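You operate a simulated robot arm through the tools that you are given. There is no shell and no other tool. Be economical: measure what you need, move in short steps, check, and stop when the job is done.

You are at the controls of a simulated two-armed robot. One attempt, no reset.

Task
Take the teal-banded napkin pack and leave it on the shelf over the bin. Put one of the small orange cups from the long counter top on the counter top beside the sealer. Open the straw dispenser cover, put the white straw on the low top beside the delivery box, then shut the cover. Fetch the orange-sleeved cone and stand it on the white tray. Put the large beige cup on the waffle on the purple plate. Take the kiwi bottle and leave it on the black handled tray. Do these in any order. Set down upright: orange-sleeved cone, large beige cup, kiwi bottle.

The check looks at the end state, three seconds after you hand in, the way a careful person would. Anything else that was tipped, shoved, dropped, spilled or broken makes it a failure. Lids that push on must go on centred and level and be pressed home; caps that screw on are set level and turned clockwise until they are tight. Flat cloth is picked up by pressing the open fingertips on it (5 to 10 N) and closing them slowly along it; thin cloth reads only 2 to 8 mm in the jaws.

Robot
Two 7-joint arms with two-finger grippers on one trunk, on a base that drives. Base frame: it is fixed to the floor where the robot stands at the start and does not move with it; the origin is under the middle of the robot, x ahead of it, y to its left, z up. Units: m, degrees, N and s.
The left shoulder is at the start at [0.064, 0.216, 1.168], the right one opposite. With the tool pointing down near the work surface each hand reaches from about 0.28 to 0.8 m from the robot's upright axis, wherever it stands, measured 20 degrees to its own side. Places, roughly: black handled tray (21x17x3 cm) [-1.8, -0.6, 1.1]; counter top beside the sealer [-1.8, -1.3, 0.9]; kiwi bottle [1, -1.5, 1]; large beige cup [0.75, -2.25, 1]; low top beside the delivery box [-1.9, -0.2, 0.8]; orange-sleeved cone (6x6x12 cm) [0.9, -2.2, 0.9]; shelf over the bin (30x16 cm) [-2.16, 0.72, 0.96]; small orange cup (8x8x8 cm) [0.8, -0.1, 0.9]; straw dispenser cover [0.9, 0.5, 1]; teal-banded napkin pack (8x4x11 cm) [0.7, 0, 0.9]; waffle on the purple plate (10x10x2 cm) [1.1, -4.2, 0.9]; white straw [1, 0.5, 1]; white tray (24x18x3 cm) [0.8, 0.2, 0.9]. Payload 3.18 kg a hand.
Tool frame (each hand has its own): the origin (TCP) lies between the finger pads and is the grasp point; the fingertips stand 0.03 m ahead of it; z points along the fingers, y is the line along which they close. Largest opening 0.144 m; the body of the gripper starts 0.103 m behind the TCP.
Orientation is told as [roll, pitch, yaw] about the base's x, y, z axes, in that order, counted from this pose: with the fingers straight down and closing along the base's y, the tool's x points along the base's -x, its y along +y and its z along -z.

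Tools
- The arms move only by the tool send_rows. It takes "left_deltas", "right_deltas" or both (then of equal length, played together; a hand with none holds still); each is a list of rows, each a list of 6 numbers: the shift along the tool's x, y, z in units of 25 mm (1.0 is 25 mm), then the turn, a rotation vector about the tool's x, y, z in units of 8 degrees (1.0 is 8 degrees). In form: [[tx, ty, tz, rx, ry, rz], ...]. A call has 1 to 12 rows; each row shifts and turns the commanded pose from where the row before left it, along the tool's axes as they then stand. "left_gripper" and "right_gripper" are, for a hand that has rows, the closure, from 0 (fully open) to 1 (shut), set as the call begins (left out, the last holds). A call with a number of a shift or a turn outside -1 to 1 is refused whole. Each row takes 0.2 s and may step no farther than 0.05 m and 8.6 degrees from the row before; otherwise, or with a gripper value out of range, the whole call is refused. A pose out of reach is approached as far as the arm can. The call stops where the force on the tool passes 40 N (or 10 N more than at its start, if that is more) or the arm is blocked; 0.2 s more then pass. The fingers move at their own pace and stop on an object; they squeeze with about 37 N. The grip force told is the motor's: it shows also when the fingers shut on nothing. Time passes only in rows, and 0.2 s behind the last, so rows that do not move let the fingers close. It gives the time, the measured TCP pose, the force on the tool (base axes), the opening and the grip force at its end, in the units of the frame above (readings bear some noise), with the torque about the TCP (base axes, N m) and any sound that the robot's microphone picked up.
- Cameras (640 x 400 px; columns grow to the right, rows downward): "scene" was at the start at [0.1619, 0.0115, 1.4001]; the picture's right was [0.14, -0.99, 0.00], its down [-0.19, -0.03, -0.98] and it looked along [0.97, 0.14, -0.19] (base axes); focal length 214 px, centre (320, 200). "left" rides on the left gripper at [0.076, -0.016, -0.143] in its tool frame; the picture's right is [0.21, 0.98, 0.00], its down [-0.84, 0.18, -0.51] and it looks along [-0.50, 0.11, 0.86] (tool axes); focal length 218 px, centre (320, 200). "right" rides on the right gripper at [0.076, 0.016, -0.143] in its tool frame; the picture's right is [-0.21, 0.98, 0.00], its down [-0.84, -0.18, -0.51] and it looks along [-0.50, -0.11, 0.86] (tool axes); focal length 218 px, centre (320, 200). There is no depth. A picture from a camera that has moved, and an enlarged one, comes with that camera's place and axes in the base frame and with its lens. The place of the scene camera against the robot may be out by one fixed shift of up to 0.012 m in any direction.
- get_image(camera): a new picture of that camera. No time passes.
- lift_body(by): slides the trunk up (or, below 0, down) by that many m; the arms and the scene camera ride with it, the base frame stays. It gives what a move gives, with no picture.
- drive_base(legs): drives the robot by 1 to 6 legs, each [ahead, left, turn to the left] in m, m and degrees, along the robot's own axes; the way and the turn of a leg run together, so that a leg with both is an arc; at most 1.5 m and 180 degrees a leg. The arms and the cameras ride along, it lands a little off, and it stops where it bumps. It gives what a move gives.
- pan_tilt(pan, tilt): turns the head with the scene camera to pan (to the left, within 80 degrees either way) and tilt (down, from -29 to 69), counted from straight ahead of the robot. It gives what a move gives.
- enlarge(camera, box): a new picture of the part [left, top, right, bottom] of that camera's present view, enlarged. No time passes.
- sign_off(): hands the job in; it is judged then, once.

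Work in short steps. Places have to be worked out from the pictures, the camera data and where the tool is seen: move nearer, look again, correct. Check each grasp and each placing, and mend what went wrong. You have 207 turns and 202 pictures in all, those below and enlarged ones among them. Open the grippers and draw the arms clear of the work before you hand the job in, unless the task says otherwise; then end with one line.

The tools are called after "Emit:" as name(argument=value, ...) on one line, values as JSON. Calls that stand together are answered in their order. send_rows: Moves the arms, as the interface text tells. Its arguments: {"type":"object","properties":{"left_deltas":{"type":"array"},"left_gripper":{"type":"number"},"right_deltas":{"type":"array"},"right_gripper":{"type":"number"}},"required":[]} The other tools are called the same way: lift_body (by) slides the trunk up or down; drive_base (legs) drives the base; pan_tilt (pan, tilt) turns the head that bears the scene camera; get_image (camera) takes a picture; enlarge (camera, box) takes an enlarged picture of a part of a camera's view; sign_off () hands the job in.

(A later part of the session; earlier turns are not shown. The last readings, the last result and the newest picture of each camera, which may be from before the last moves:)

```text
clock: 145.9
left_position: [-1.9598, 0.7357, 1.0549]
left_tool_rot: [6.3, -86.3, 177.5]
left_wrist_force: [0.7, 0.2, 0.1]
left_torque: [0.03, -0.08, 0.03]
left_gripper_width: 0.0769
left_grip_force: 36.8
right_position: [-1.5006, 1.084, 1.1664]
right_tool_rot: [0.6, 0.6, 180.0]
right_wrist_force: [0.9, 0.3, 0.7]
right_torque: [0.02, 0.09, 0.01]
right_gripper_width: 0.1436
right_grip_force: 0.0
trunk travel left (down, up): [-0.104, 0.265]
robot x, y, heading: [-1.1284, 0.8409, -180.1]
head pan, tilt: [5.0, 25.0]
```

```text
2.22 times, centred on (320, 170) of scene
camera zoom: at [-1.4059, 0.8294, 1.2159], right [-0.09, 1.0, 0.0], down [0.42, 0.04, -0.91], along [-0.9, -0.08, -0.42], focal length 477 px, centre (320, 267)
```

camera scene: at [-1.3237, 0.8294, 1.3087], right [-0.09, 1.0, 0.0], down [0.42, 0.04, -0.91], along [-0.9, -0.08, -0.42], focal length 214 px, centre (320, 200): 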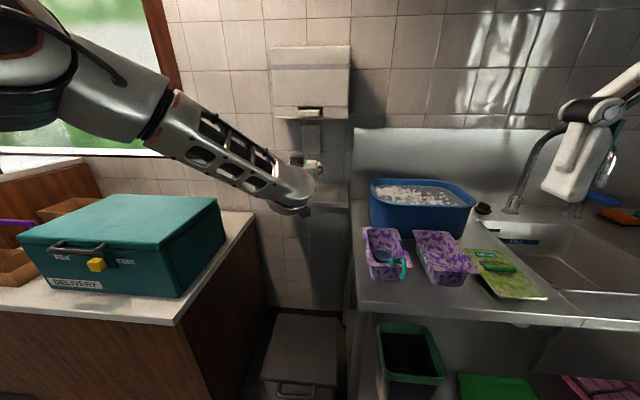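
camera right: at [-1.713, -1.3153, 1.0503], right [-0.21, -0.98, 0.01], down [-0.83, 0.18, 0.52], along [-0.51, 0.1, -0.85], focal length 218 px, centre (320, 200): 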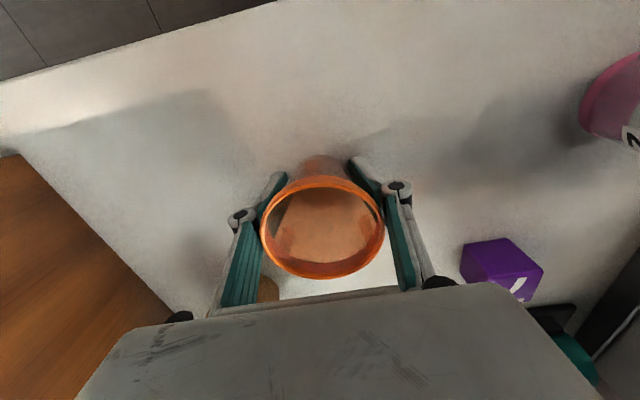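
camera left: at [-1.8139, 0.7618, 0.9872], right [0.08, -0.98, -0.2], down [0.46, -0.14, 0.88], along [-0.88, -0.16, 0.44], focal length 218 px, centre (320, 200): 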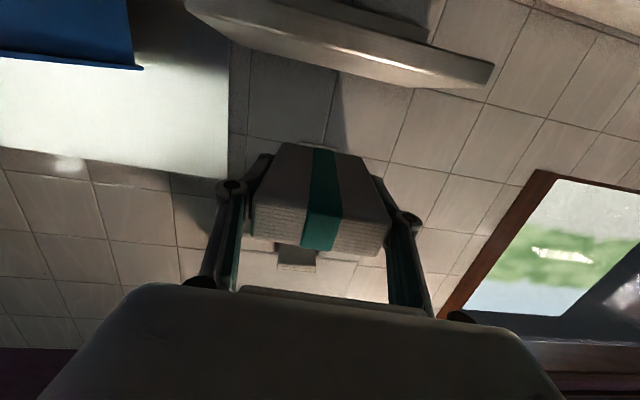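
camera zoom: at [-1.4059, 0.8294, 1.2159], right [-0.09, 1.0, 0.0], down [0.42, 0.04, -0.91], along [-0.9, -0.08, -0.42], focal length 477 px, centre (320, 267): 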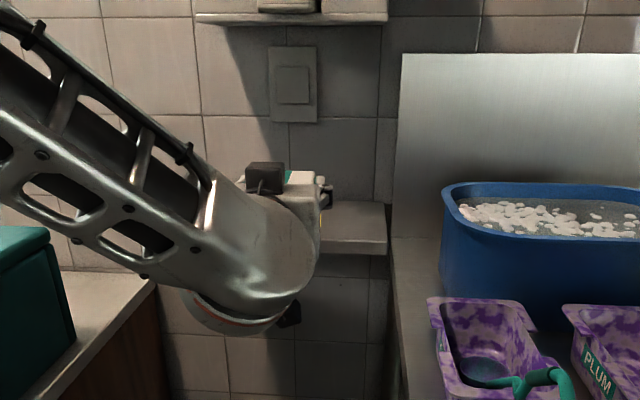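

Shelf top ≈0.96 with front edge ≈−2.07. I lower 5 cm more, then drive forward 0.18 to bring the pack over it.

Emit:
lift_body(by=-0.045)

Emit:
drive_base(legs=[[0.1, 0, 0]])

Emit:
get_image(camera="left")

Emit:
get_image(camera="scene")

```text
clock: 146.8
left_position: [-1.985, 0.7363, 0.8974]
left_tool_rot: [4.6, -76.7, 179.4]
left_wrist_force: [-0.3, 0.6, 1.1]
left_torque: [-0.02, -0.11, -0.02]
left_gripper_width: 0.0766
left_grip_force: 37.4
right_position: [-1.5442, 1.0852, 1.0835]
right_tool_rot: [0.6, 9.2, 179.9]
right_wrist_force: [0.6, -0.1, 0.5]
right_torque: [0.0, 0.1, 0.02]
right_gripper_width: 0.1438
right_grip_force: 0.1
trunk travel left (down, up): [-0.059, 0.31]
robot x, y, heading: [-1.1281, 0.8398, -180.0]
head pan, tilt: [5.0, 25.0]
```

```text
clock: 147.9
left_position: [-2.0848, 0.7362, 0.8928]
left_tool_rot: [4.6, -76.4, 179.4]
left_wrist_force: [-0.7, 0.8, -0.9]
left_torque: [0.01, 0.04, 0.03]
left_gripper_width: 0.0769
left_grip_force: 37.3
right_position: [-1.6465, 1.0844, 1.0819]
right_tool_rot: [0.5, 9.6, 180.0]
right_wrist_force: [-1.1, 0.1, -0.3]
right_torque: [-0.01, -0.04, -0.01]
right_gripper_width: 0.1441
right_grip_force: 0.0
trunk travel left (down, up): [-0.059, 0.31]
robot x, y, heading: [-1.2302, 0.8387, -180.0]
head pan, tilt: [5.0, 25.0]
```

```text
145 pictures are left
camera left: at [-1.9298, 0.7624, 0.8504], right [0.11, -0.98, -0.18], down [0.31, -0.14, 0.94], along [-0.95, -0.16, 0.28], focal length 218 px, centre (320, 200)
```

left: 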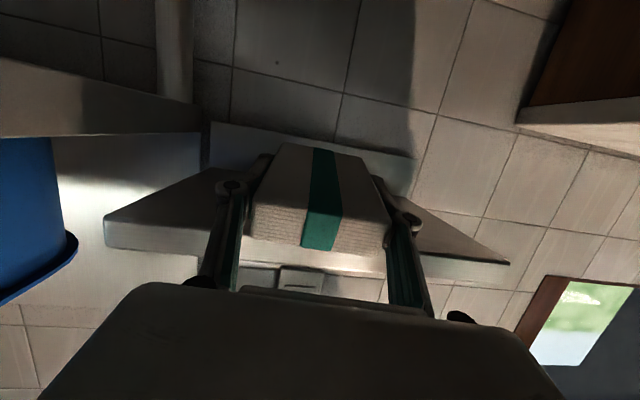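

```text
144 pictures are left
camera scene: at [-1.5551, 0.8289, 1.1555], right [-0.09, 1.0, 0.0], down [0.42, 0.04, -0.91], along [-0.9, -0.08, -0.42], focal length 214 px, centre (320, 200)
```

scene: 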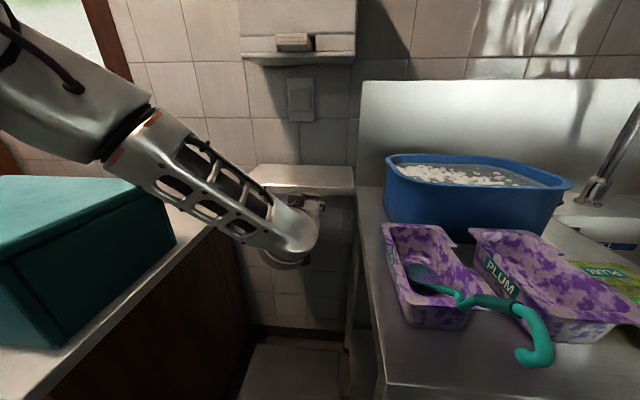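

The trunk bends as it lowers, so the hand dropped below the shelf. No contact force; I back out and raise the trunk again.

Emit:
drive_base(legs=[[-0.12, 0, 0]])

Emit:
lift_body(by=0.05)

```text
clock: 149.2
left_position: [-1.9625, 0.7364, 0.8929]
left_tool_rot: [4.6, -76.5, 179.3]
left_wrist_force: [0.2, -0.3, 0.4]
left_torque: [0.0, -0.02, -0.02]
left_gripper_width: 0.0766
left_grip_force: 36.5
right_position: [-1.5248, 1.0836, 1.0815]
right_tool_rot: [0.5, 9.6, 179.9]
right_wrist_force: [-0.4, 0.0, 0.3]
right_torque: [0.03, -0.03, -0.02]
right_gripper_width: 0.144
right_grip_force: 0.1
trunk travel left (down, up): [-0.059, 0.31]
robot x, y, heading: [-1.1061, 0.8464, -179.8]
head pan, tilt: [5.0, 25.0]
```

```text
clock: 150.1
left_position: [-1.9646, 0.7356, 0.9387]
left_tool_rot: [4.5, -76.1, 179.2]
left_wrist_force: [-0.7, 0.4, -2.1]
left_torque: [0.0, 0.04, 0.0]
left_gripper_width: 0.0766
left_grip_force: 37.0
right_position: [-1.5285, 1.0849, 1.1281]
right_tool_rot: [0.8, 9.8, 179.9]
right_wrist_force: [-0.2, 0.1, -0.1]
right_torque: [0.01, -0.11, 0.01]
right_gripper_width: 0.1437
right_grip_force: 0.2
trunk travel left (down, up): [-0.109, 0.26]
robot x, y, heading: [-1.1078, 0.8373, -179.7]
head pan, tilt: [5.0, 25.0]
```

I raise the trunk further and re-level the left hand's pitch with the arm.

Emit:
lift_body(by=0.1)

Emit:
send_rows(left_deltas=[[0, 0, 0, 0, -0.55, 0], [0, 0, 0, 0, -0.55, 0], [0, 0, 0, 0, -0.3, 0], [0, 0, 0, 0, 0, 0]], right_deltas=[[0, 0, -0.5, 0, -0.55, 0], [0, 0, -0.5, 0, -0.55, 0], [0, 0, -0.5, 0, 0, 0], [0, 0, 0, 0, 0, 0]])

Emit:
get_image(camera="left")

```text
clock: 151.4
left_position: [-1.965, 0.7367, 1.0405]
left_tool_rot: [4.7, -76.2, 179.2]
left_wrist_force: [-0.3, -0.9, -0.9]
left_torque: [0.02, 0.02, 0.0]
left_gripper_width: 0.0766
left_grip_force: 36.8
right_position: [-1.463, 1.0844, 1.288]
right_tool_rot: [0.7, -1.6, 179.8]
right_wrist_force: [-0.7, 0.8, 0.9]
right_torque: [0.0, -0.08, 0.01]
right_gripper_width: 0.1443
right_grip_force: 0.1
trunk travel left (down, up): [-0.209, 0.16]
robot x, y, heading: [-1.1063, 0.8408, -180.0]
head pan, tilt: [5.0, 25.0]
```

```text
clock: 152.4
left_position: [-1.9728, 0.7529, 1.0595]
left_tool_rot: [8.7, -82.2, 176.0]
left_wrist_force: [-0.2, 0.4, -0.7]
left_torque: [-0.01, 0.02, 0.01]
left_gripper_width: 0.0767
left_grip_force: 37.2
left hand out of reach, approached as far as the arm can: row 1, 2, 3
right_position: [-1.4553, 1.0816, 1.3232]
right_tool_rot: [0.9, -10.5, 179.6]
right_wrist_force: [0.3, 0.5, -0.4]
right_torque: [0.01, 0.04, 0.03]
right_gripper_width: 0.1443
right_grip_force: 0.0
right hand out of reach, approached as far as the arm can: row 3
trunk travel left (down, up): [-0.209, 0.16]
robot x, y, heading: [-1.1059, 0.8432, -179.9]
head pan, tilt: [5.0, 25.0]
```

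```text
143 pictures are left
camera left: at [-1.8238, 0.7804, 1.0014], right [0.11, -0.98, -0.19], down [0.4, -0.13, 0.91], along [-0.91, -0.17, 0.38], focal length 218 px, centre (320, 200)
```

left: 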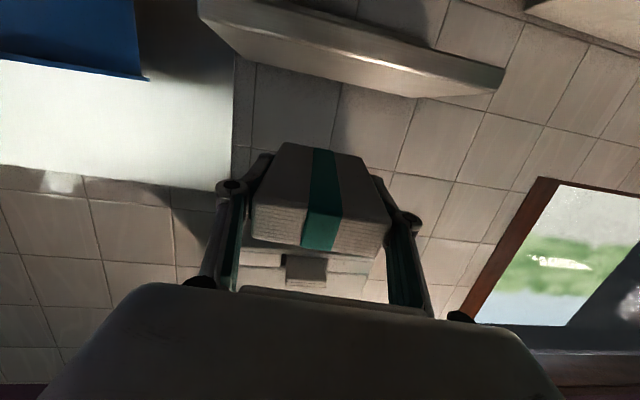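

Pitch is now ~8° nose-down, acceptable. I lower the trunk in a small step and read the pose.

Emit:
lift_body(by=-0.035)

```text
clock: 153.2
left_position: [-1.9808, 0.7535, 0.9523]
left_tool_rot: [6.9, -76.9, 177.7]
left_wrist_force: [-0.2, -0.5, 0.6]
left_torque: [0.01, -0.07, -0.02]
left_gripper_width: 0.0765
left_grip_force: 36.8
right_position: [-1.4549, 1.0823, 1.2873]
right_tool_rot: [1.0, -10.6, 179.5]
right_wrist_force: [-0.1, 0.6, 0.9]
right_torque: [-0.03, 0.1, 0.02]
right_gripper_width: 0.144
right_grip_force: 0.1
trunk travel left (down, up): [-0.174, 0.195]
robot x, y, heading: [-1.1088, 0.8425, -179.9]
head pan, tilt: [5.0, 25.0]
```

The hand's commanded pose is past its wrist limit; I relax the pitch command to about −77° (feasible) and read the result.

Emit:
send_rows(left_deltas=[[0, 0, 0, 0, 0.65, 0], [0, 0, 0, 0, 0.65, 0], [0, 0, 0, 0, 0, 0], [0, 0, 0, 0, 0, 0]])

```text
clock: 154.2
left_position: [-1.9828, 0.7544, 0.9493]
left_tool_rot: [4.0, -66.2, -179.3]
left_wrist_force: [-0.2, -0.7, -1.0]
left_torque: [-0.03, -0.05, 0.01]
left_gripper_width: 0.0765
left_grip_force: 37.4
right_position: [-1.4585, 1.0827, 1.286]
right_tool_rot: [1.1, -10.2, 179.5]
right_wrist_force: [-0.1, 0.0, 0.2]
right_torque: [-0.01, 0.0, 0.0]
right_gripper_width: 0.1437
right_grip_force: 0.1
trunk travel left (down, up): [-0.174, 0.195]
robot x, y, heading: [-1.1084, 0.8428, -179.9]
head pan, tilt: [5.0, 25.0]
```

Commanded and measured agree now. I raise the hand 6 cm while returning pitch to about −76°.

Emit:
send_rows(left_deltas=[[-0.73, 0, -0.33, 0, -0.4, 0], [-0.75, 0, -0.28, 0, -0.4, 0], [-0.77, 0, -0.23, 0, -0.4, 0], [0, 0, 0, 0, 0, 0]])

```text
clock: 155.2
left_position: [-1.9835, 0.7559, 1.0092]
left_tool_rot: [6.5, -75.8, 178.0]
left_wrist_force: [-0.8, -0.6, 0.1]
left_torque: [-0.01, 0.02, 0.01]
left_gripper_width: 0.0767
left_grip_force: 37.1
right_position: [-1.4574, 1.0812, 1.2863]
right_tool_rot: [1.1, -10.3, 179.6]
right_wrist_force: [-0.5, 0.5, -0.4]
right_torque: [0.0, -0.03, 0.01]
right_gripper_width: 0.1441
right_grip_force: 0.1
trunk travel left (down, up): [-0.174, 0.195]
robot x, y, heading: [-1.1065, 0.8377, -179.8]
head pan, tilt: [5.0, 25.0]
```

Works well within reach. I try a bit more pitch and 2.5 cm up.

Emit:
send_rows(left_deltas=[[-0.5, 0, -0.12, 0, -0.4, 0], [-0.5, 0, -0.1, 0, -0.35, 0], [0, 0, 0, 0, 0, 0]])

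Emit:
get_image(camera="left")

```text
clock: 156.0
left_position: [-1.9836, 0.7566, 1.0327]
left_tool_rot: [11.2, -81.8, 173.3]
left_wrist_force: [-0.2, 0.1, -0.2]
left_torque: [0.01, 0.02, -0.04]
left_gripper_width: 0.0768
left_grip_force: 36.8
right_position: [-1.4572, 1.0814, 1.2848]
right_tool_rot: [1.0, -10.1, 179.7]
right_wrist_force: [0.5, 0.3, 0.5]
right_torque: [0.04, -0.01, -0.02]
right_gripper_width: 0.144
right_grip_force: 0.1
trunk travel left (down, up): [-0.174, 0.195]
robot x, y, heading: [-1.1102, 0.8414, -179.8]
head pan, tilt: [5.0, 25.0]
```

```text
142 pictures are left
camera left: at [-1.8328, 0.7828, 0.9767], right [0.1, -0.98, -0.18], down [0.39, -0.12, 0.91], along [-0.91, -0.17, 0.37], focal length 218 px, centre (320, 200)
```

left: 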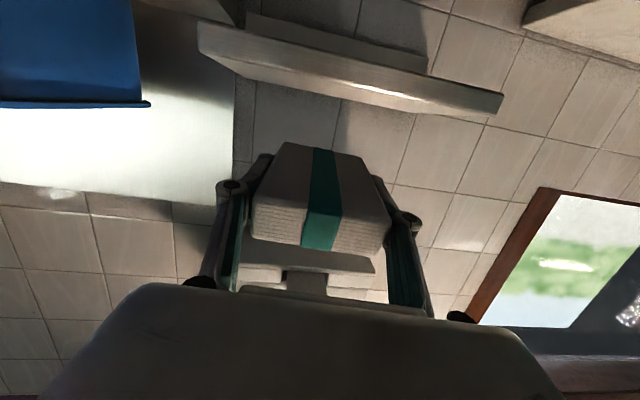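

Clear above the shelf (top ≈0.957). I drive forward 0.16 m to bring the pack over it.

Emit:
drive_base(legs=[[0.155, 0, 0]])

Emit:
get_image(camera="left")

Emit:
get_image(camera="scene")

```text
clock: 157.4
left_position: [-2.1371, 0.7556, 1.034]
left_tool_rot: [11.2, -81.8, 173.2]
left_wrist_force: [-0.9, 0.3, 0.1]
left_torque: [-0.01, 0.01, 0.04]
left_gripper_width: 0.0767
left_grip_force: 37.1
right_position: [-1.6109, 1.0824, 1.2857]
right_tool_rot: [1.1, -10.3, 179.6]
right_wrist_force: [-0.1, 0.3, -0.5]
right_torque: [-0.02, -0.03, 0.01]
right_gripper_width: 0.1439
right_grip_force: 0.0
trunk travel left (down, up): [-0.174, 0.195]
robot x, y, heading: [-1.2607, 0.8419, -179.8]
head pan, tilt: [5.0, 25.0]
```

```text
141 pictures are left
camera left: at [-1.9864, 0.7829, 0.9769], right [0.1, -0.98, -0.18], down [0.39, -0.12, 0.91], along [-0.91, -0.17, 0.37], focal length 218 px, centre (320, 200)
```

left: 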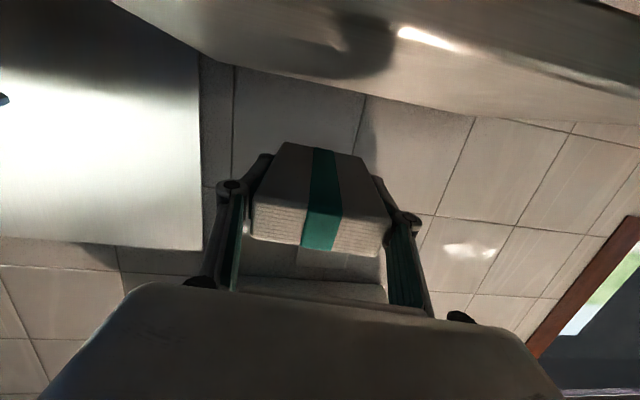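

```text
140 pictures are left
camera scene: at [-1.4647, 0.8294, 1.2979], right [-0.09, 1.0, 0.0], down [0.42, 0.04, -0.91], along [-0.9, -0.08, -0.42], focal length 214 px, centre (320, 200)
```

scene: 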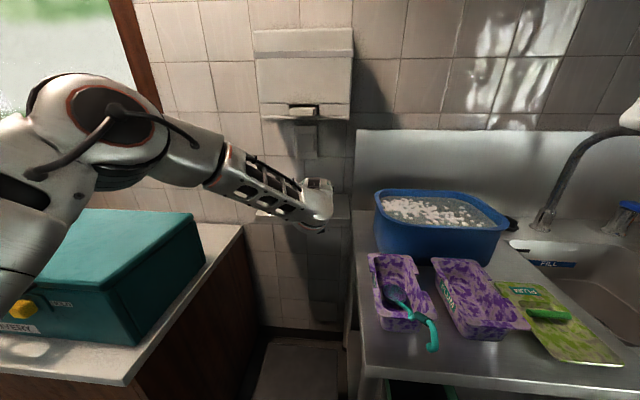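

The pack is over the shelf. I lower it with small arm steps until contact.

Emit:
send_rows(left_deltas=[[0.5, 0, 0.07, 0, 0, 0], [0.5, 0, 0.07, 0, 0, 0], [0.3, 0, 0.04, 0, 0, 0], [0.2, 0, 0.03, 0, 0, 0], [0.2, 0, 0.03, 0, 0, 0]])

Emit:
get_image(camera="left")

```text
clock: 158.6
left_position: [-2.1413, 0.7644, 1.0004]
left_tool_rot: [10.9, -81.2, 173.9]
left_wrist_force: [0.1, 0.8, -1.0]
left_torque: [0.0, -0.04, -0.02]
left_gripper_width: 0.0765
left_grip_force: 36.8
left hand out of reach, approached as far as the arm can: row 2, 3, 4, 5
right_position: [-1.6107, 1.0822, 1.2855]
right_tool_rot: [1.0, -10.2, 179.6]
right_wrist_force: [-0.2, 0.2, 0.2]
right_torque: [0.02, 0.02, -0.01]
right_gripper_width: 0.144
right_grip_force: 0.1
trunk travel left (down, up): [-0.174, 0.195]
robot x, y, heading: [-1.2617, 0.8388, -180.0]
head pan, tilt: [5.0, 25.0]
```

```text
139 pictures are left
camera left: at [-1.9912, 0.7924, 0.9442], right [0.11, -0.98, -0.18], down [0.39, -0.12, 0.91], along [-0.92, -0.17, 0.36], focal length 218 px, centre (320, 200)
```

left: 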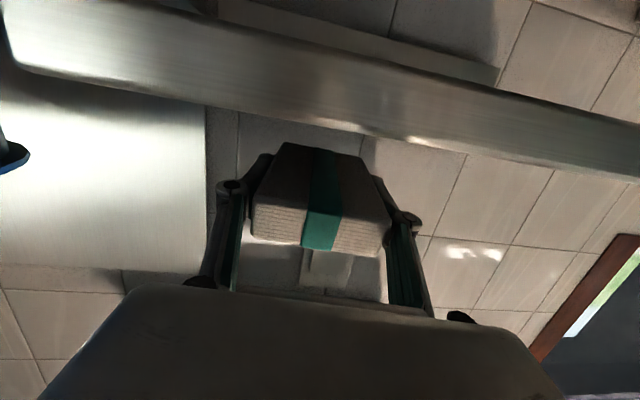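

About 1.5 cm remain; I continue down, relaxing pitch slightly so it stays reachable.

Emit:
send_rows(left_deltas=[[0.1, 0, 0, 0, 0.3, 0], [0.1, 0, 0, 0, 0.2, 0], [0, 0, 0, 0, 0, 0]])

```text
clock: 159.4
left_position: [-2.1404, 0.7647, 0.9957]
left_tool_rot: [7.6, -77.7, 176.9]
left_wrist_force: [-0.2, 0.1, -1.2]
left_torque: [-0.04, -0.02, 0.01]
left_gripper_width: 0.0768
left_grip_force: 37.2
right_position: [-1.6104, 1.0823, 1.2861]
right_tool_rot: [0.9, -10.3, 179.6]
right_wrist_force: [0.1, -0.4, 0.4]
right_torque: [0.0, 0.03, -0.01]
right_gripper_width: 0.1438
right_grip_force: 0.0
trunk travel left (down, up): [-0.174, 0.195]
robot x, y, heading: [-1.2602, 0.838, -179.7]
head pan, tilt: [5.0, 25.0]
```

Now within reach again (−78°). I step down in 2.5–4 mm rows.

Emit:
send_rows(left_deltas=[[0.15, 0, 0.03, 0, 0, 0], [0.15, 0, 0.03, 0, 0, 0], [0.15, 0, 0.03, 0, 0, 0], [0.15, 0, 0.03, 0, 0, 0], [0.15, 0, 0.03, 0, 0, 0], [0.15, 0, 0.03, 0, 0, 0]])

```text
clock: 160.8
left_position: [-2.1404, 0.7641, 0.9776]
left_tool_rot: [7.2, -78.4, 177.3]
left_wrist_force: [-0.3, 1.3, 11.7]
left_torque: [0.48, 0.74, -0.01]
left_gripper_width: 0.0767
left_grip_force: 37.5
right_position: [-1.6089, 1.0818, 1.2866]
right_tool_rot: [1.0, -10.4, 179.6]
right_wrist_force: [-0.1, 0.1, 0.1]
right_torque: [0.02, -0.03, 0.01]
right_gripper_width: 0.1439
right_grip_force: 0.1
trunk travel left (down, up): [-0.174, 0.195]
robot x, y, heading: [-1.2638, 0.8425, -179.8]
head pan, tilt: [5.0, 25.0]
```

Contact with 12 N. I open the fingers and check the pack settles.

Emit:
send_rows(left_deltas=[[0, 0, 0, 0, 0, 0], [0, 0, 0, 0, 0, 0], [0, 0, 0, 0, 0, 0], [0, 0, 0, 0, 0, 0]], left_gripper=0.0)

Emit:
get_image(camera="left")

```text
clock: 161.8
left_position: [-2.1403, 0.7642, 0.9732]
left_tool_rot: [7.5, -77.8, 176.9]
left_wrist_force: [0.3, -0.3, 0.3]
left_torque: [0.0, 0.01, -0.04]
left_gripper_width: 0.144
left_grip_force: 0.1
right_position: [-1.6102, 1.0819, 1.2858]
right_tool_rot: [1.0, -10.3, 179.6]
right_wrist_force: [-0.2, -0.5, -0.6]
right_torque: [-0.02, 0.0, -0.03]
right_gripper_width: 0.1439
right_grip_force: 0.1
trunk travel left (down, up): [-0.174, 0.195]
robot x, y, heading: [-1.2617, 0.8394, -179.8]
head pan, tilt: [5.0, 25.0]
```

```text
138 pictures are left
camera left: at [-1.987, 0.7918, 0.926], right [0.12, -0.98, -0.18], down [0.33, -0.13, 0.94], along [-0.94, -0.17, 0.31], focal length 218 px, centre (320, 200)
```

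left: 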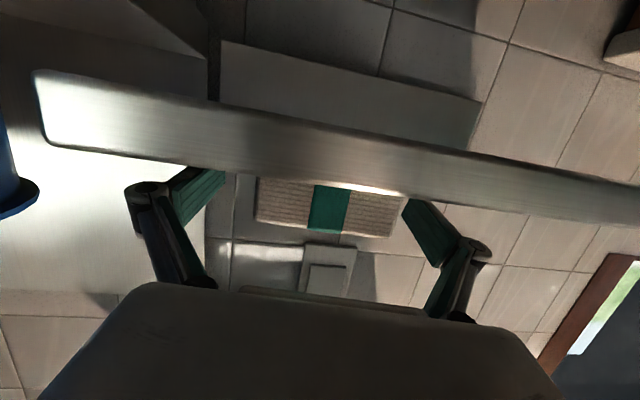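

The pack lies flat on the shelf. I drive straight back and view it.

Emit:
drive_base(legs=[[-0.3, 0, 0]])

Emit:
lift_body(by=0.1)

Emit:
get_image(camera="scene")

```text
clock: 163.8
left_position: [-1.8441, 0.7632, 0.9723]
left_tool_rot: [7.6, -77.7, 177.1]
left_wrist_force: [-0.7, -1.0, 0.6]
left_torque: [0.01, 0.03, 0.01]
left_gripper_width: 0.144
left_grip_force: 0.0
right_position: [-1.3153, 1.0815, 1.2863]
right_tool_rot: [1.1, -10.3, 179.6]
right_wrist_force: [0.4, 0.2, -0.1]
right_torque: [0.01, 0.03, -0.04]
right_gripper_width: 0.144
right_grip_force: 0.1
trunk travel left (down, up): [-0.174, 0.195]
robot x, y, heading: [-0.9654, 0.839, -179.9]
head pan, tilt: [5.0, 25.0]
```

```text
clock: 165.2
left_position: [-1.8449, 0.7642, 1.0703]
left_tool_rot: [7.9, -77.7, 177.0]
left_wrist_force: [-0.8, 0.2, 0.6]
left_torque: [0.01, 0.01, 0.02]
left_gripper_width: 0.1443
left_grip_force: 0.0
right_position: [-1.3166, 1.0826, 1.3849]
right_tool_rot: [1.0, -10.2, 179.5]
right_wrist_force: [-0.2, -0.3, -0.2]
right_torque: [-0.01, -0.06, -0.01]
right_gripper_width: 0.1437
right_grip_force: 0.0
trunk travel left (down, up): [-0.274, 0.095]
robot x, y, heading: [-0.9675, 0.8375, -180.0]
head pan, tilt: [5.0, 25.0]
```

```text
137 pictures are left
camera scene: at [-1.1012, 0.8301, 1.4023], right [-0.09, 1.0, 0.0], down [0.42, 0.04, -0.91], along [-0.9, -0.08, -0.42], focal length 214 px, centre (320, 200)
```

scene: 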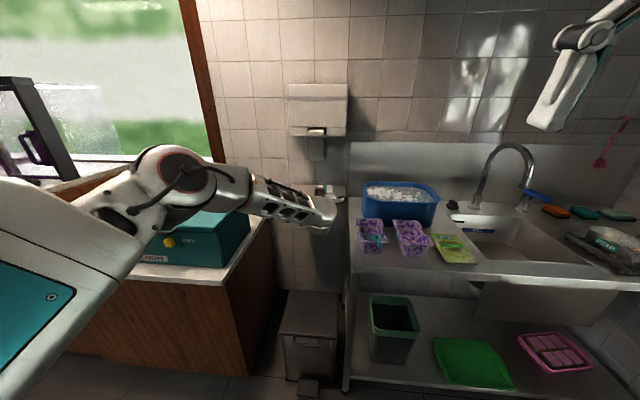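

Pack delivered. I back away into the aisle and swing the left hand back to pointing down.

Emit:
drive_base(legs=[[-0.35, 0, 0]])

Emit:
send_rows(left_deltas=[[-0.3, 0, -0.98, 0, 0.886, 0], [-0.18, 0, -1, 0, 0.886, 0], [-0.05, 0, -1, 0, 0.886, 0], [0.08, 0, -1, 0, 0.886, 0], [0.2, 0, -1, 0, 0.886, 0], [0.33, 0, -0.98, 0, 0.886, 0], [0.44, 0, -0.93, 0, 0.886, 0], [0.56, 0, -0.87, 0, 0.886, 0], [0.66, 0, -0.79, 0, 0.886, 0], [0.75, 0, -0.7, 0, 0.886, 0], [0.83, 0, -0.6, 0, 0.886, 0]], right_deltas=[[0, 0, 0, 0, 0.32, 0], [0, 0, 0, 0, 0.32, 0], [0, 0, 0, 0, 0.32, 0], [0, 0, 0, 0, 0.32, 0], [0, 0, 0, 0, 0, 0], [0, 0, 0, 0, 0, 0], [0, 0, 0, 0, 0, 0], [0, 0, 0, 0, 0, 0], [0, 0, 0, 0, 0, 0], [0, 0, 0, 0, 0, 0], [0, 0, 0, 0, 0, 0]])

```text
clock: 167.4
left_position: [-1.4929, 0.7641, 1.0727]
left_tool_rot: [7.6, -77.9, 177.1]
left_wrist_force: [0.4, -0.1, 0.8]
left_torque: [-0.01, -0.02, -0.02]
left_gripper_width: 0.1438
left_grip_force: 0.1
right_position: [-0.9646, 1.0829, 1.3858]
right_tool_rot: [1.2, -10.3, 179.6]
right_wrist_force: [0.0, 0.3, 0.2]
right_torque: [-0.07, 0.03, -0.02]
right_gripper_width: 0.1439
right_grip_force: 0.0
trunk travel left (down, up): [-0.274, 0.095]
robot x, y, heading: [-0.6158, 0.8385, -179.8]
head pan, tilt: [5.0, 25.0]
```

```text
clock: 169.8
left_position: [-1.231, 0.7792, 1.1983]
left_tool_rot: [1.3, -0.1, -175.1]
left_wrist_force: [-0.3, -0.2, 0.8]
left_torque: [0.08, -0.01, -0.02]
left_gripper_width: 0.144
left_grip_force: 0.0
left hand out of reach, approached as far as the arm can: row 11
right_position: [-0.9472, 1.0695, 1.3585]
right_tool_rot: [1.1, -0.1, 179.8]
right_wrist_force: [0.6, 0.6, -0.5]
right_torque: [0.01, 0.02, 0.0]
right_gripper_width: 0.1438
right_grip_force: 0.2
right hand out of reach, approached as far as the arm can: row 1, 2, 3
trunk travel left (down, up): [-0.274, 0.095]
robot x, y, heading: [-0.6148, 0.8384, -179.8]
head pan, tilt: [5.0, 25.0]
```

I tuck the left hand in, then return to the aisle centre and turn toward the straw corner.

Emit:
send_rows(left_deltas=[[0.96, 0.5, -0.3, 0, 0, 0], [0.96, 0.5, -0.3, 0, 0, 0], [0.96, 0.5, -0.3, 0, 0, 0], [0.96, 0.5, -0.3, 0, 0, 0], [0.96, 0.5, -0.3, 0, 0, 0], [0.96, 0.5, -0.3, 0, 0, 0], [0.96, 0.5, -0.3, 0, 0, 0], [0.96, 0.5, -0.3, 0, 0, 0], [0.96, 0.5, -0.3, 0, 0, 0], [0.96, 0.5, -0.3, 0, 0, 0]])

Emit:
drive_base(legs=[[0, 0.95, 0], [0, 0, 180], [0.5, 0, 0]])

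Emit:
pan_tilt(pan=25, tilt=20)

Emit:
get_image(camera="scene")

```text
clock: 172.0
left_position: [-0.9833, 0.6762, 1.2776]
left_tool_rot: [1.6, 0.0, -175.4]
left_wrist_force: [1.0, 0.1, -0.4]
left_torque: [0.03, 0.02, 0.0]
left_gripper_width: 0.144
left_grip_force: 0.1
right_position: [-0.9464, 1.0711, 1.3581]
right_tool_rot: [1.1, -0.1, 179.8]
right_wrist_force: [-0.2, -0.1, -0.1]
right_torque: [-0.01, 0.02, -0.02]
right_gripper_width: 0.1441
right_grip_force: 0.0
trunk travel left (down, up): [-0.274, 0.095]
robot x, y, heading: [-0.6143, 0.8427, -179.6]
head pan, tilt: [5.0, 25.0]
```

```text
clock: 190.6
left_position: [0.2666, 0.044, 1.2763]
left_tool_rot: [1.7, 0.1, 3.9]
left_wrist_force: [0.9, -0.3, -0.6]
left_torque: [-0.02, 0.03, 0.01]
left_gripper_width: 0.1439
left_grip_force: 0.1
right_position: [0.2255, -0.3494, 1.3581]
right_tool_rot: [1.1, -0.2, -0.7]
right_wrist_force: [0.1, 0.7, 0.2]
right_torque: [-0.01, 0.03, 0.02]
right_gripper_width: 0.1441
right_grip_force: 0.1
trunk travel left (down, up): [-0.274, 0.095]
robot x, y, heading: [-0.1062, -0.1191, -0.3]
head pan, tilt: [5.0, 25.0]
```

```text
clock: 191.4
left_position: [0.2658, 0.045, 1.2763]
left_tool_rot: [1.5, 0.2, 3.9]
left_wrist_force: [-0.1, 0.3, 0.0]
left_torque: [0.04, 0.01, 0.01]
left_gripper_width: 0.144
left_grip_force: 0.1
right_position: [0.2254, -0.3493, 1.3583]
right_tool_rot: [1.1, -0.1, -0.7]
right_wrist_force: [-0.8, -0.2, -0.6]
right_torque: [0.01, 0.02, -0.03]
right_gripper_width: 0.1441
right_grip_force: 0.1
trunk travel left (down, up): [-0.274, 0.095]
robot x, y, heading: [-0.1038, -0.114, -0.3]
head pan, tilt: [25.0, 20.0]
```

```text
136 pictures are left
camera scene: at [0.0384, -0.0796, 1.4108], right [0.42, -0.91, 0.0], down [-0.31, -0.14, -0.94], along [0.85, 0.39, -0.34], focal length 214 px, centre (320, 200)
```

scene: 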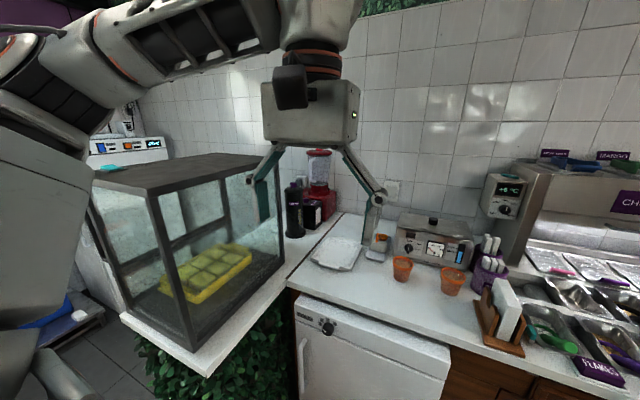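

I zoom in on the bottle and black box near the blender.

Emit:
enlarge(camera="scene", box=[275, 140, 355, 250])

```text
3.64 times, centred on (315, 195) of scene
camera zoom: at [0.0384, -0.0796, 1.4108], right [0.42, -0.91, 0.0], down [-0.31, -0.14, -0.94], along [0.85, 0.39, -0.34], focal length 780 px, centre (338, 218)
```

zoom: 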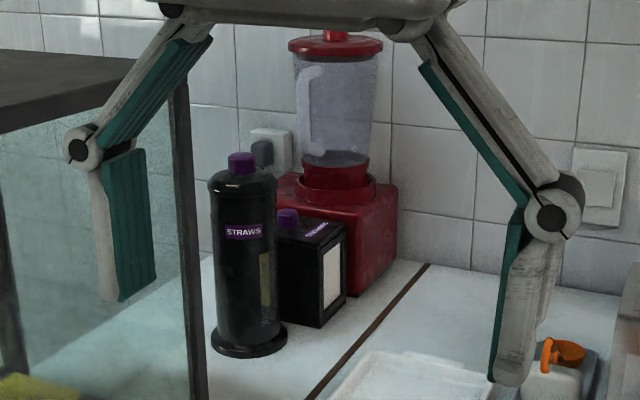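

The cylinder with the purple knob labelled STRAWS is the dispenser, at about (0.88, 0.445), knob top ≈1.13. I raise the trunk and turn in so that the right arm can reach it clear of the case.

Emit:
lift_body(by=0.09)

Emit:
drive_base(legs=[[0.15, 0, 0], [0, 0, 45]])

Emit:
pan_tilt(pan=0, tilt=25)

Emit:
get_image(camera="scene")

```text
clock: 192.7
left_position: [0.2663, 0.0437, 1.3673]
left_tool_rot: [1.6, 0.0, 3.9]
left_wrist_force: [-0.4, -0.5, 0.5]
left_torque: [-0.01, 0.01, -0.03]
left_gripper_width: 0.1438
left_grip_force: 0.1
right_position: [0.2254, -0.3506, 1.4477]
right_tool_rot: [1.1, -0.1, -0.8]
right_wrist_force: [0.5, 0.1, -0.8]
right_torque: [-0.04, 0.03, 0.01]
right_gripper_width: 0.1438
right_grip_force: 0.1
trunk travel left (down, up): [-0.364, 0.005]
robot x, y, heading: [-0.1045, -0.1177, -0.2]
head pan, tilt: [25.0, 20.0]
```

```text
clock: 196.1
left_position: [0.1943, 0.2584, 1.3668]
left_tool_rot: [1.7, 0.1, 49.0]
left_wrist_force: [0.9, -0.9, -0.1]
left_torque: [-0.03, -0.01, 0.01]
left_gripper_width: 0.1441
left_grip_force: 0.0
right_position: [0.4432, -0.0478, 1.4487]
right_tool_rot: [1.1, -0.1, 44.2]
right_wrist_force: [0.5, -0.5, 0.2]
right_torque: [-0.01, 0.01, 0.0]
right_gripper_width: 0.1439
right_grip_force: 0.1
trunk travel left (down, up): [-0.364, 0.005]
robot x, y, heading: [0.0452, -0.1171, 44.8]
head pan, tilt: [25.0, 20.0]
```

```text
clock: 197.0
left_position: [0.1936, 0.2592, 1.3656]
left_tool_rot: [1.7, 0.1, 48.9]
left_wrist_force: [0.4, -0.5, -0.8]
left_torque: [0.02, 0.01, 0.0]
left_gripper_width: 0.1442
left_grip_force: 0.1
right_position: [0.4446, -0.0468, 1.4477]
right_tool_rot: [1.1, -0.1, 44.2]
right_wrist_force: [0.7, -1.0, 0.6]
right_torque: [0.01, 0.02, 0.02]
right_gripper_width: 0.144
right_grip_force: 0.0
trunk travel left (down, up): [-0.364, 0.005]
robot x, y, heading: [0.0449, -0.1216, 44.6]
head pan, tilt: [0.0, 25.0]
```

```text
134 pictures are left
camera scene: at [0.1478, -0.0258, 1.4931], right [0.7, -0.71, 0.0], down [-0.3, -0.3, -0.91], along [0.64, 0.64, -0.42], focal length 214 px, centre (320, 200)
```

scene: 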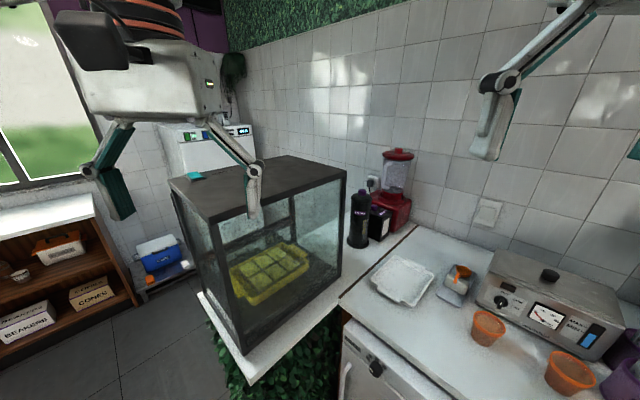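

Dispenser axis ≈(0.884, 0.453), knob top ≈1.13. I lift the left hand well above the case, and creep forward 0.1 m.

Emit:
send_rows(left_deltas=[[0.5, 0, -1, 0, 0, 0], [0.5, 0, -1, 0, 0, 0], [0.5, 0, -1, 0, 0, 0], [0.3, 0, -1, 0, 0, 0]])

Emit:
drive_base(legs=[[0.1, 0, 0]])

```text
clock: 198.0
left_position: [0.1662, 0.221, 1.4679]
left_tool_rot: [1.7, 0.1, 49.0]
left_wrist_force: [0.4, -0.3, -0.9]
left_torque: [0.01, -0.03, 0.01]
left_gripper_width: 0.1441
left_grip_force: 0.1
right_position: [0.4437, -0.0503, 1.4484]
right_tool_rot: [1.2, 0.0, 44.2]
right_wrist_force: [-0.5, 0.2, -0.6]
right_torque: [0.04, -0.02, -0.01]
right_gripper_width: 0.1443
right_grip_force: 0.1
trunk travel left (down, up): [-0.364, 0.005]
robot x, y, heading: [0.0436, -0.1177, 44.7]
head pan, tilt: [0.0, 25.0]
```

```text
clock: 199.2
left_position: [0.2384, 0.2913, 1.4672]
left_tool_rot: [1.7, 0.1, 48.8]
left_wrist_force: [0.4, 0.0, -0.8]
left_torque: [0.01, 0.03, -0.01]
left_gripper_width: 0.1441
left_grip_force: 0.1
right_position: [0.5147, 0.0207, 1.4487]
right_tool_rot: [1.1, -0.1, 44.0]
right_wrist_force: [-0.5, -0.3, -1.6]
right_torque: [0.0, -0.03, -0.01]
right_gripper_width: 0.1439
right_grip_force: 0.2
trunk travel left (down, up): [-0.364, 0.005]
robot x, y, heading: [0.1163, -0.0491, 44.4]
head pan, tilt: [0.0, 25.0]
```

I extend the right hand toward the dispenser while pitching it to about 60° forward, for a close look.

Emit:
send_rows(right_deltas=[[-0.8, 0.27, 0.6, 0, -0.9375, 0], [-0.715, 0.27, 0.699, 0, -0.9375, 0], [-0.617, 0.27, 0.787, 0, -0.9375, 0], [-0.51, 0.27, 0.86, 0, -0.9375, 0], [-0.393, 0.27, 0.92, 0, -0.9375, 0], [-0.269, 0.27, 0.963, 0, -0.9375, 0], [-0.141, 0.27, 0.99, 0, -0.9375, 0], [-0.011, 0.27, 1.0, 0, -0.9375, 0]])

Emit:
get_image(camera="right")

Emit:
get_image(camera="scene")

```text
clock: 201.0
left_position: [0.2371, 0.2924, 1.4677]
left_tool_rot: [1.6, 0.0, 48.8]
left_wrist_force: [-0.5, -0.6, -0.5]
left_torque: [-0.02, 0.02, -0.01]
left_gripper_width: 0.1441
left_grip_force: 0.0
right_position: [0.5897, 0.1733, 1.3294]
right_tool_rot: [2.2, -60.1, 42.2]
right_wrist_force: [0.9, 0.0, -0.3]
right_torque: [0.03, 0.04, -0.02]
right_gripper_width: 0.1441
right_grip_force: 0.1
trunk travel left (down, up): [-0.364, 0.005]
robot x, y, heading: [0.1173, -0.046, 44.7]
head pan, tilt: [0.0, 25.0]
```

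```text
133 pictures are left
camera right: at [0.4628, 0.0735, 1.3353], right [-0.6, 0.77, 0.2], down [0.12, -0.16, 0.98], along [0.79, 0.62, 0.0], focal length 218 px, centre (320, 200)
```

right: 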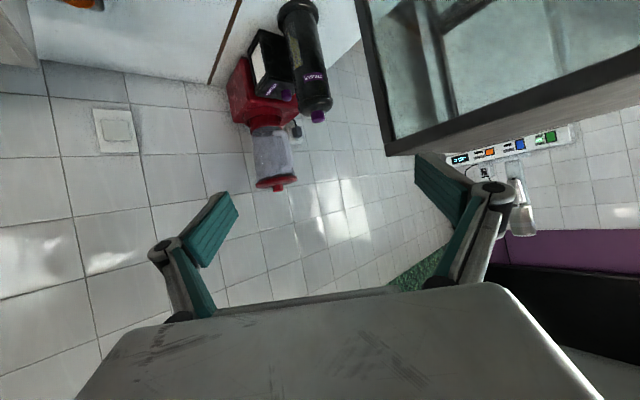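

```text
132 pictures are left
camera scene: at [0.2187, 0.0445, 1.4931], right [0.7, -0.71, 0.0], down [-0.3, -0.3, -0.91], along [0.65, 0.64, -0.42], focal length 214 px, centre (320, 200)
```

scene: 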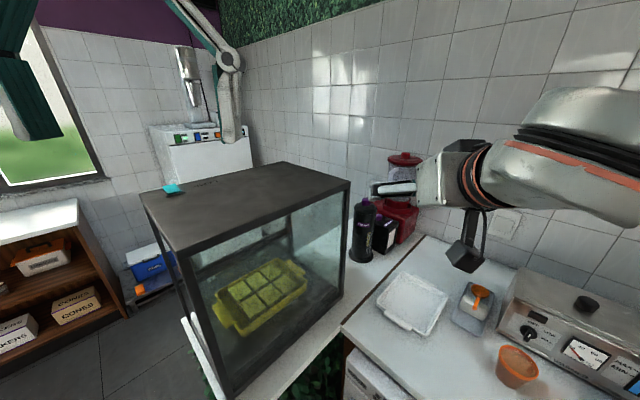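

The right camera confirms the knob at (0.884, 0.453, 1.122). I zoom to see how the cover is built.

Emit:
enlarge(camera="right", box=[240, 0, 360, 140])

Emit:
enlarge(camera="scene", box=[335, 170, 425, 270])

```text
2.86 times, centred on (300, 70) of right
camera zoom: at [0.4628, 0.0735, 1.3353], right [-0.6, 0.77, 0.2], down [0.12, -0.16, 0.98], along [0.79, 0.62, 0.0], focal length 624 px, centre (377, 571)
```

zoom: 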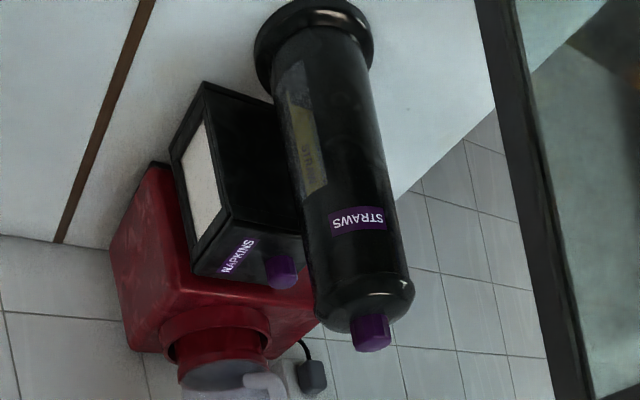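

```text
4.00 times, centred on (380, 220) of scene
camera zoom: at [0.2187, 0.0445, 1.4931], right [0.7, -0.71, 0.0], down [-0.3, -0.3, -0.91], along [0.65, 0.64, -0.42], focal length 858 px, centre (80, 120)
```

zoom: 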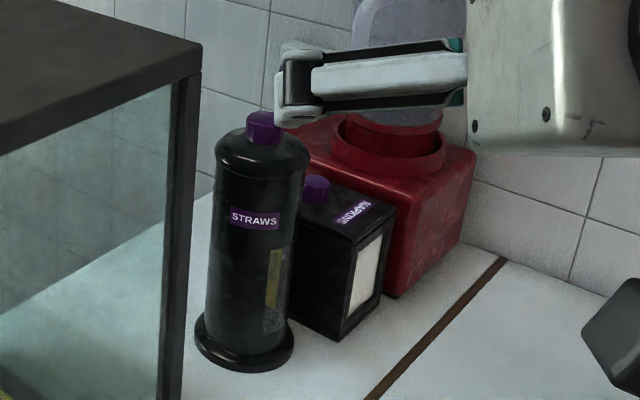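

To keep clear of the case corner (~(0.69, 0.38)), I'll approach along a 60° heading: turn the hand, half-close the fingers, and move to 0.2 m short of the knob.

Emit:
send_rows(right_deltas=[[0, 0, 0, -0.65, 0, -0.375], [0, 0, 0, -0.65, 0, -0.375], [0, 0, 0, -0.65, 0, -0.375], [-0.06, -0.456, 0.8, 0, 0, 0], [-0.06, -0.456, 0.8, 0, 0, 0], [-0.06, -0.456, 0.8, 0, 0, 0], [-0.06, -0.456, 0.8, 0, 0, 0], [-0.06, -0.456, 0.8, 0, 0, 0], [-0.06, -0.456, 0.8, 0, 0, 0], [-0.06, -0.456, 0.8, 0, 0, 0], [-0.06, -0.456, 0.8, 0, 0, 0]], right_gripper=0.5)

Emit:
get_image(camera="right")

Emit:
get_image(camera="scene")

```text
clock: 203.4
left_position: [0.2387, 0.2921, 1.4665]
left_tool_rot: [1.6, 0.1, 48.7]
left_wrist_force: [0.0, 0.3, 0.6]
left_torque: [-0.01, 0.03, 0.02]
left_gripper_width: 0.1437
left_grip_force: 0.1
right_position: [0.7388, 0.2604, 1.2587]
right_tool_rot: [2.1, -60.4, 60.3]
right_wrist_force: [0.8, -0.4, -0.3]
right_torque: [-0.01, 0.0, 0.01]
right_gripper_width: 0.0719
right_grip_force: 0.1
trunk travel left (down, up): [-0.364, 0.005]
robot x, y, heading: [0.1162, -0.0469, 44.7]
head pan, tilt: [0.0, 25.0]
```

```text
129 pictures are left
camera right: at [0.6479, 0.1249, 1.2638], right [-0.81, 0.55, 0.2], down [0.16, -0.11, 0.98], along [0.56, 0.83, 0.0], focal length 218 px, centre (320, 200)
```

right: 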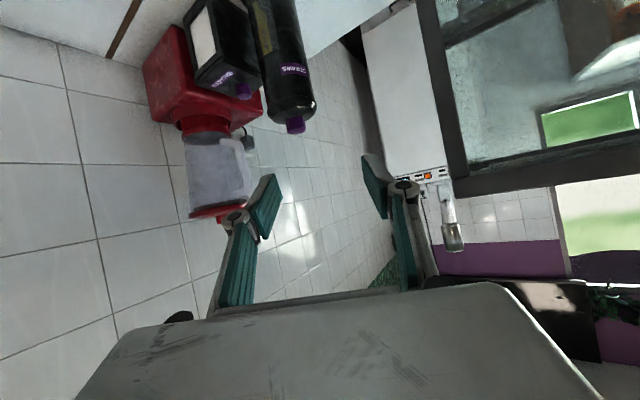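

```text
128 pictures are left
camera scene: at [0.2192, 0.0442, 1.493], right [0.7, -0.71, 0.0], down [-0.3, -0.3, -0.91], along [0.65, 0.64, -0.42], focal length 214 px, centre (320, 200)
```

scene: 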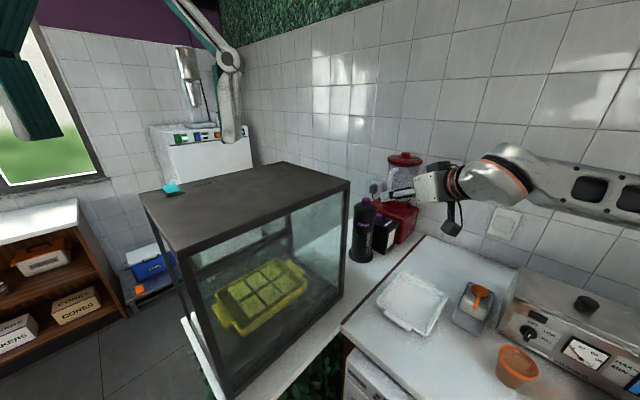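

Knob refined to ≈(0.888, 0.448, 1.118). I close to 0.1 m short along the approach line.

Emit:
send_rows(right_deltas=[[0.016, -0.175, 0.88, 0, 0, 0], [0.016, -0.175, 0.88, 0, 0, 0], [0.016, -0.175, 0.88, 0, 0, 0], [0.016, -0.175, 0.88, 0, 0, 0], [0.016, -0.175, 0.88, 0, 0, 0], [0.016, -0.175, 0.88, 0, 0, 0], [0.016, -0.175, 0.88, 0, 0, 0], [0.016, -0.175, 0.88, 0, 0, 0]])

Emit:
get_image(camera="right")

Emit:
enlarge(camera="scene", box=[335, 150, 455, 270])

```text
clock: 205.2
left_position: [0.2386, 0.2929, 1.4665]
left_tool_rot: [1.6, 0.1, 48.9]
left_wrist_force: [-0.1, 0.6, 0.0]
left_torque: [-0.04, -0.01, 0.0]
left_gripper_width: 0.1441
left_grip_force: 0.0
right_position: [0.8375, 0.3789, 1.1678]
right_tool_rot: [2.0, -60.4, 60.4]
right_wrist_force: [-0.2, 0.5, -0.2]
right_torque: [0.01, 0.0, 0.0]
right_gripper_width: 0.0719
right_grip_force: 0.1
trunk travel left (down, up): [-0.364, 0.005]
robot x, y, heading: [0.1196, -0.0484, 44.9]
head pan, tilt: [0.0, 25.0]
```

```text
127 pictures are left
camera right: at [0.7473, 0.2441, 1.1731], right [-0.81, 0.55, 0.2], down [0.16, -0.11, 0.98], along [0.56, 0.83, 0.0], focal length 218 px, centre (320, 200)
```

right: 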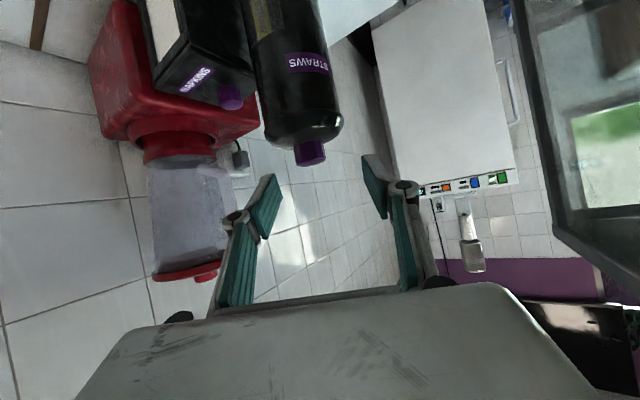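

```text
3.33 times, centred on (395, 210) of scene
camera zoom: at [0.219, 0.0445, 1.493], right [0.7, -0.71, 0.0], down [-0.3, -0.3, -0.91], along [0.65, 0.64, -0.42], focal length 715 px, centre (70, 167)
```

zoom: 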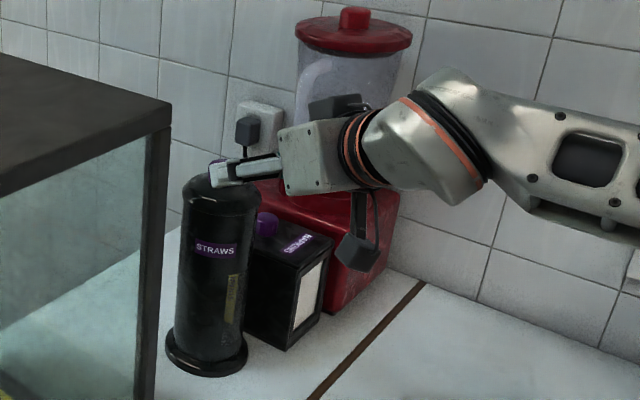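

Aligned. I advance the last stretch, slightly high so the fingertips clear the dome, then check.

Emit:
send_rows(right_deltas=[[-0.032, -0.06, 0.66, 0, 0, 0], [-0.032, -0.06, 0.66, 0, 0, 0], [-0.032, -0.06, 0.66, 0, 0, 0], [-0.032, -0.06, 0.66, 0, 0, 0], [-0.032, -0.06, 0.66, 0, 0, 0]])

Emit:
get_image(camera="right")

Emit:
enlarge(camera="scene", box=[335, 170, 425, 250])

```text
clock: 206.4
left_position: [0.237, 0.2932, 1.4673]
left_tool_rot: [1.7, 0.1, 48.8]
left_wrist_force: [0.6, 0.2, 0.8]
left_torque: [0.0, 0.0, 0.0]
left_gripper_width: 0.1439
left_grip_force: 0.1
right_position: [0.8797, 0.4387, 1.1331]
right_tool_rot: [2.0, -60.4, 60.2]
right_wrist_force: [0.3, -0.1, 0.2]
right_torque: [0.02, -0.01, 0.0]
right_gripper_width: 0.0719
right_grip_force: 0.0
trunk travel left (down, up): [-0.364, 0.005]
robot x, y, heading: [0.119, -0.048, 44.6]
head pan, tilt: [0.0, 25.0]
```

```text
125 pictures are left
camera right: at [0.7888, 0.3053, 1.1372], right [-0.81, 0.55, 0.2], down [0.16, -0.11, 0.98], along [0.56, 0.83, 0.0], focal length 218 px, centre (320, 200)
```

right: 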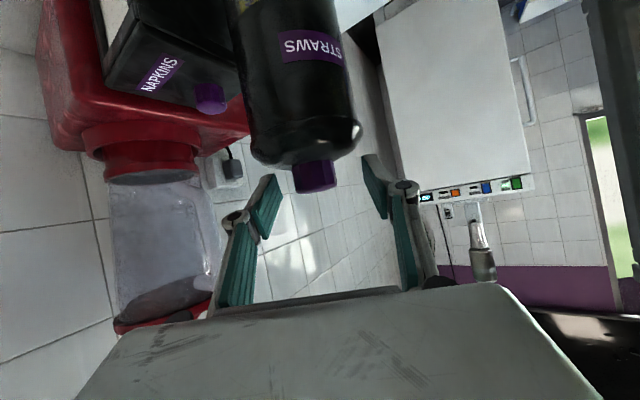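

```text
5.00 times, centred on (380, 210) of scene
camera zoom: at [0.2186, 0.0444, 1.4931], right [0.7, -0.71, 0.0], down [-0.3, -0.3, -0.91], along [0.65, 0.64, -0.42], focal length 1072 px, centre (20, 150)
```

zoom: 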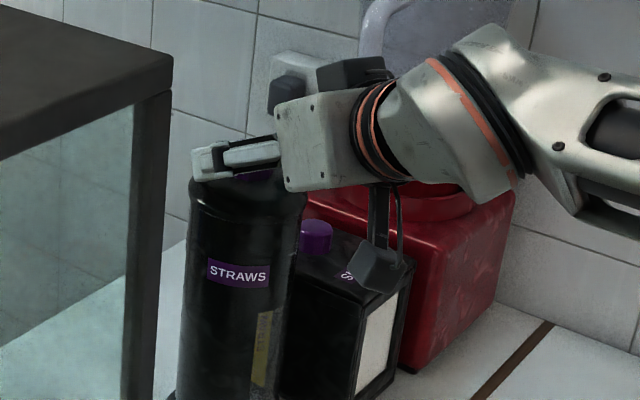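

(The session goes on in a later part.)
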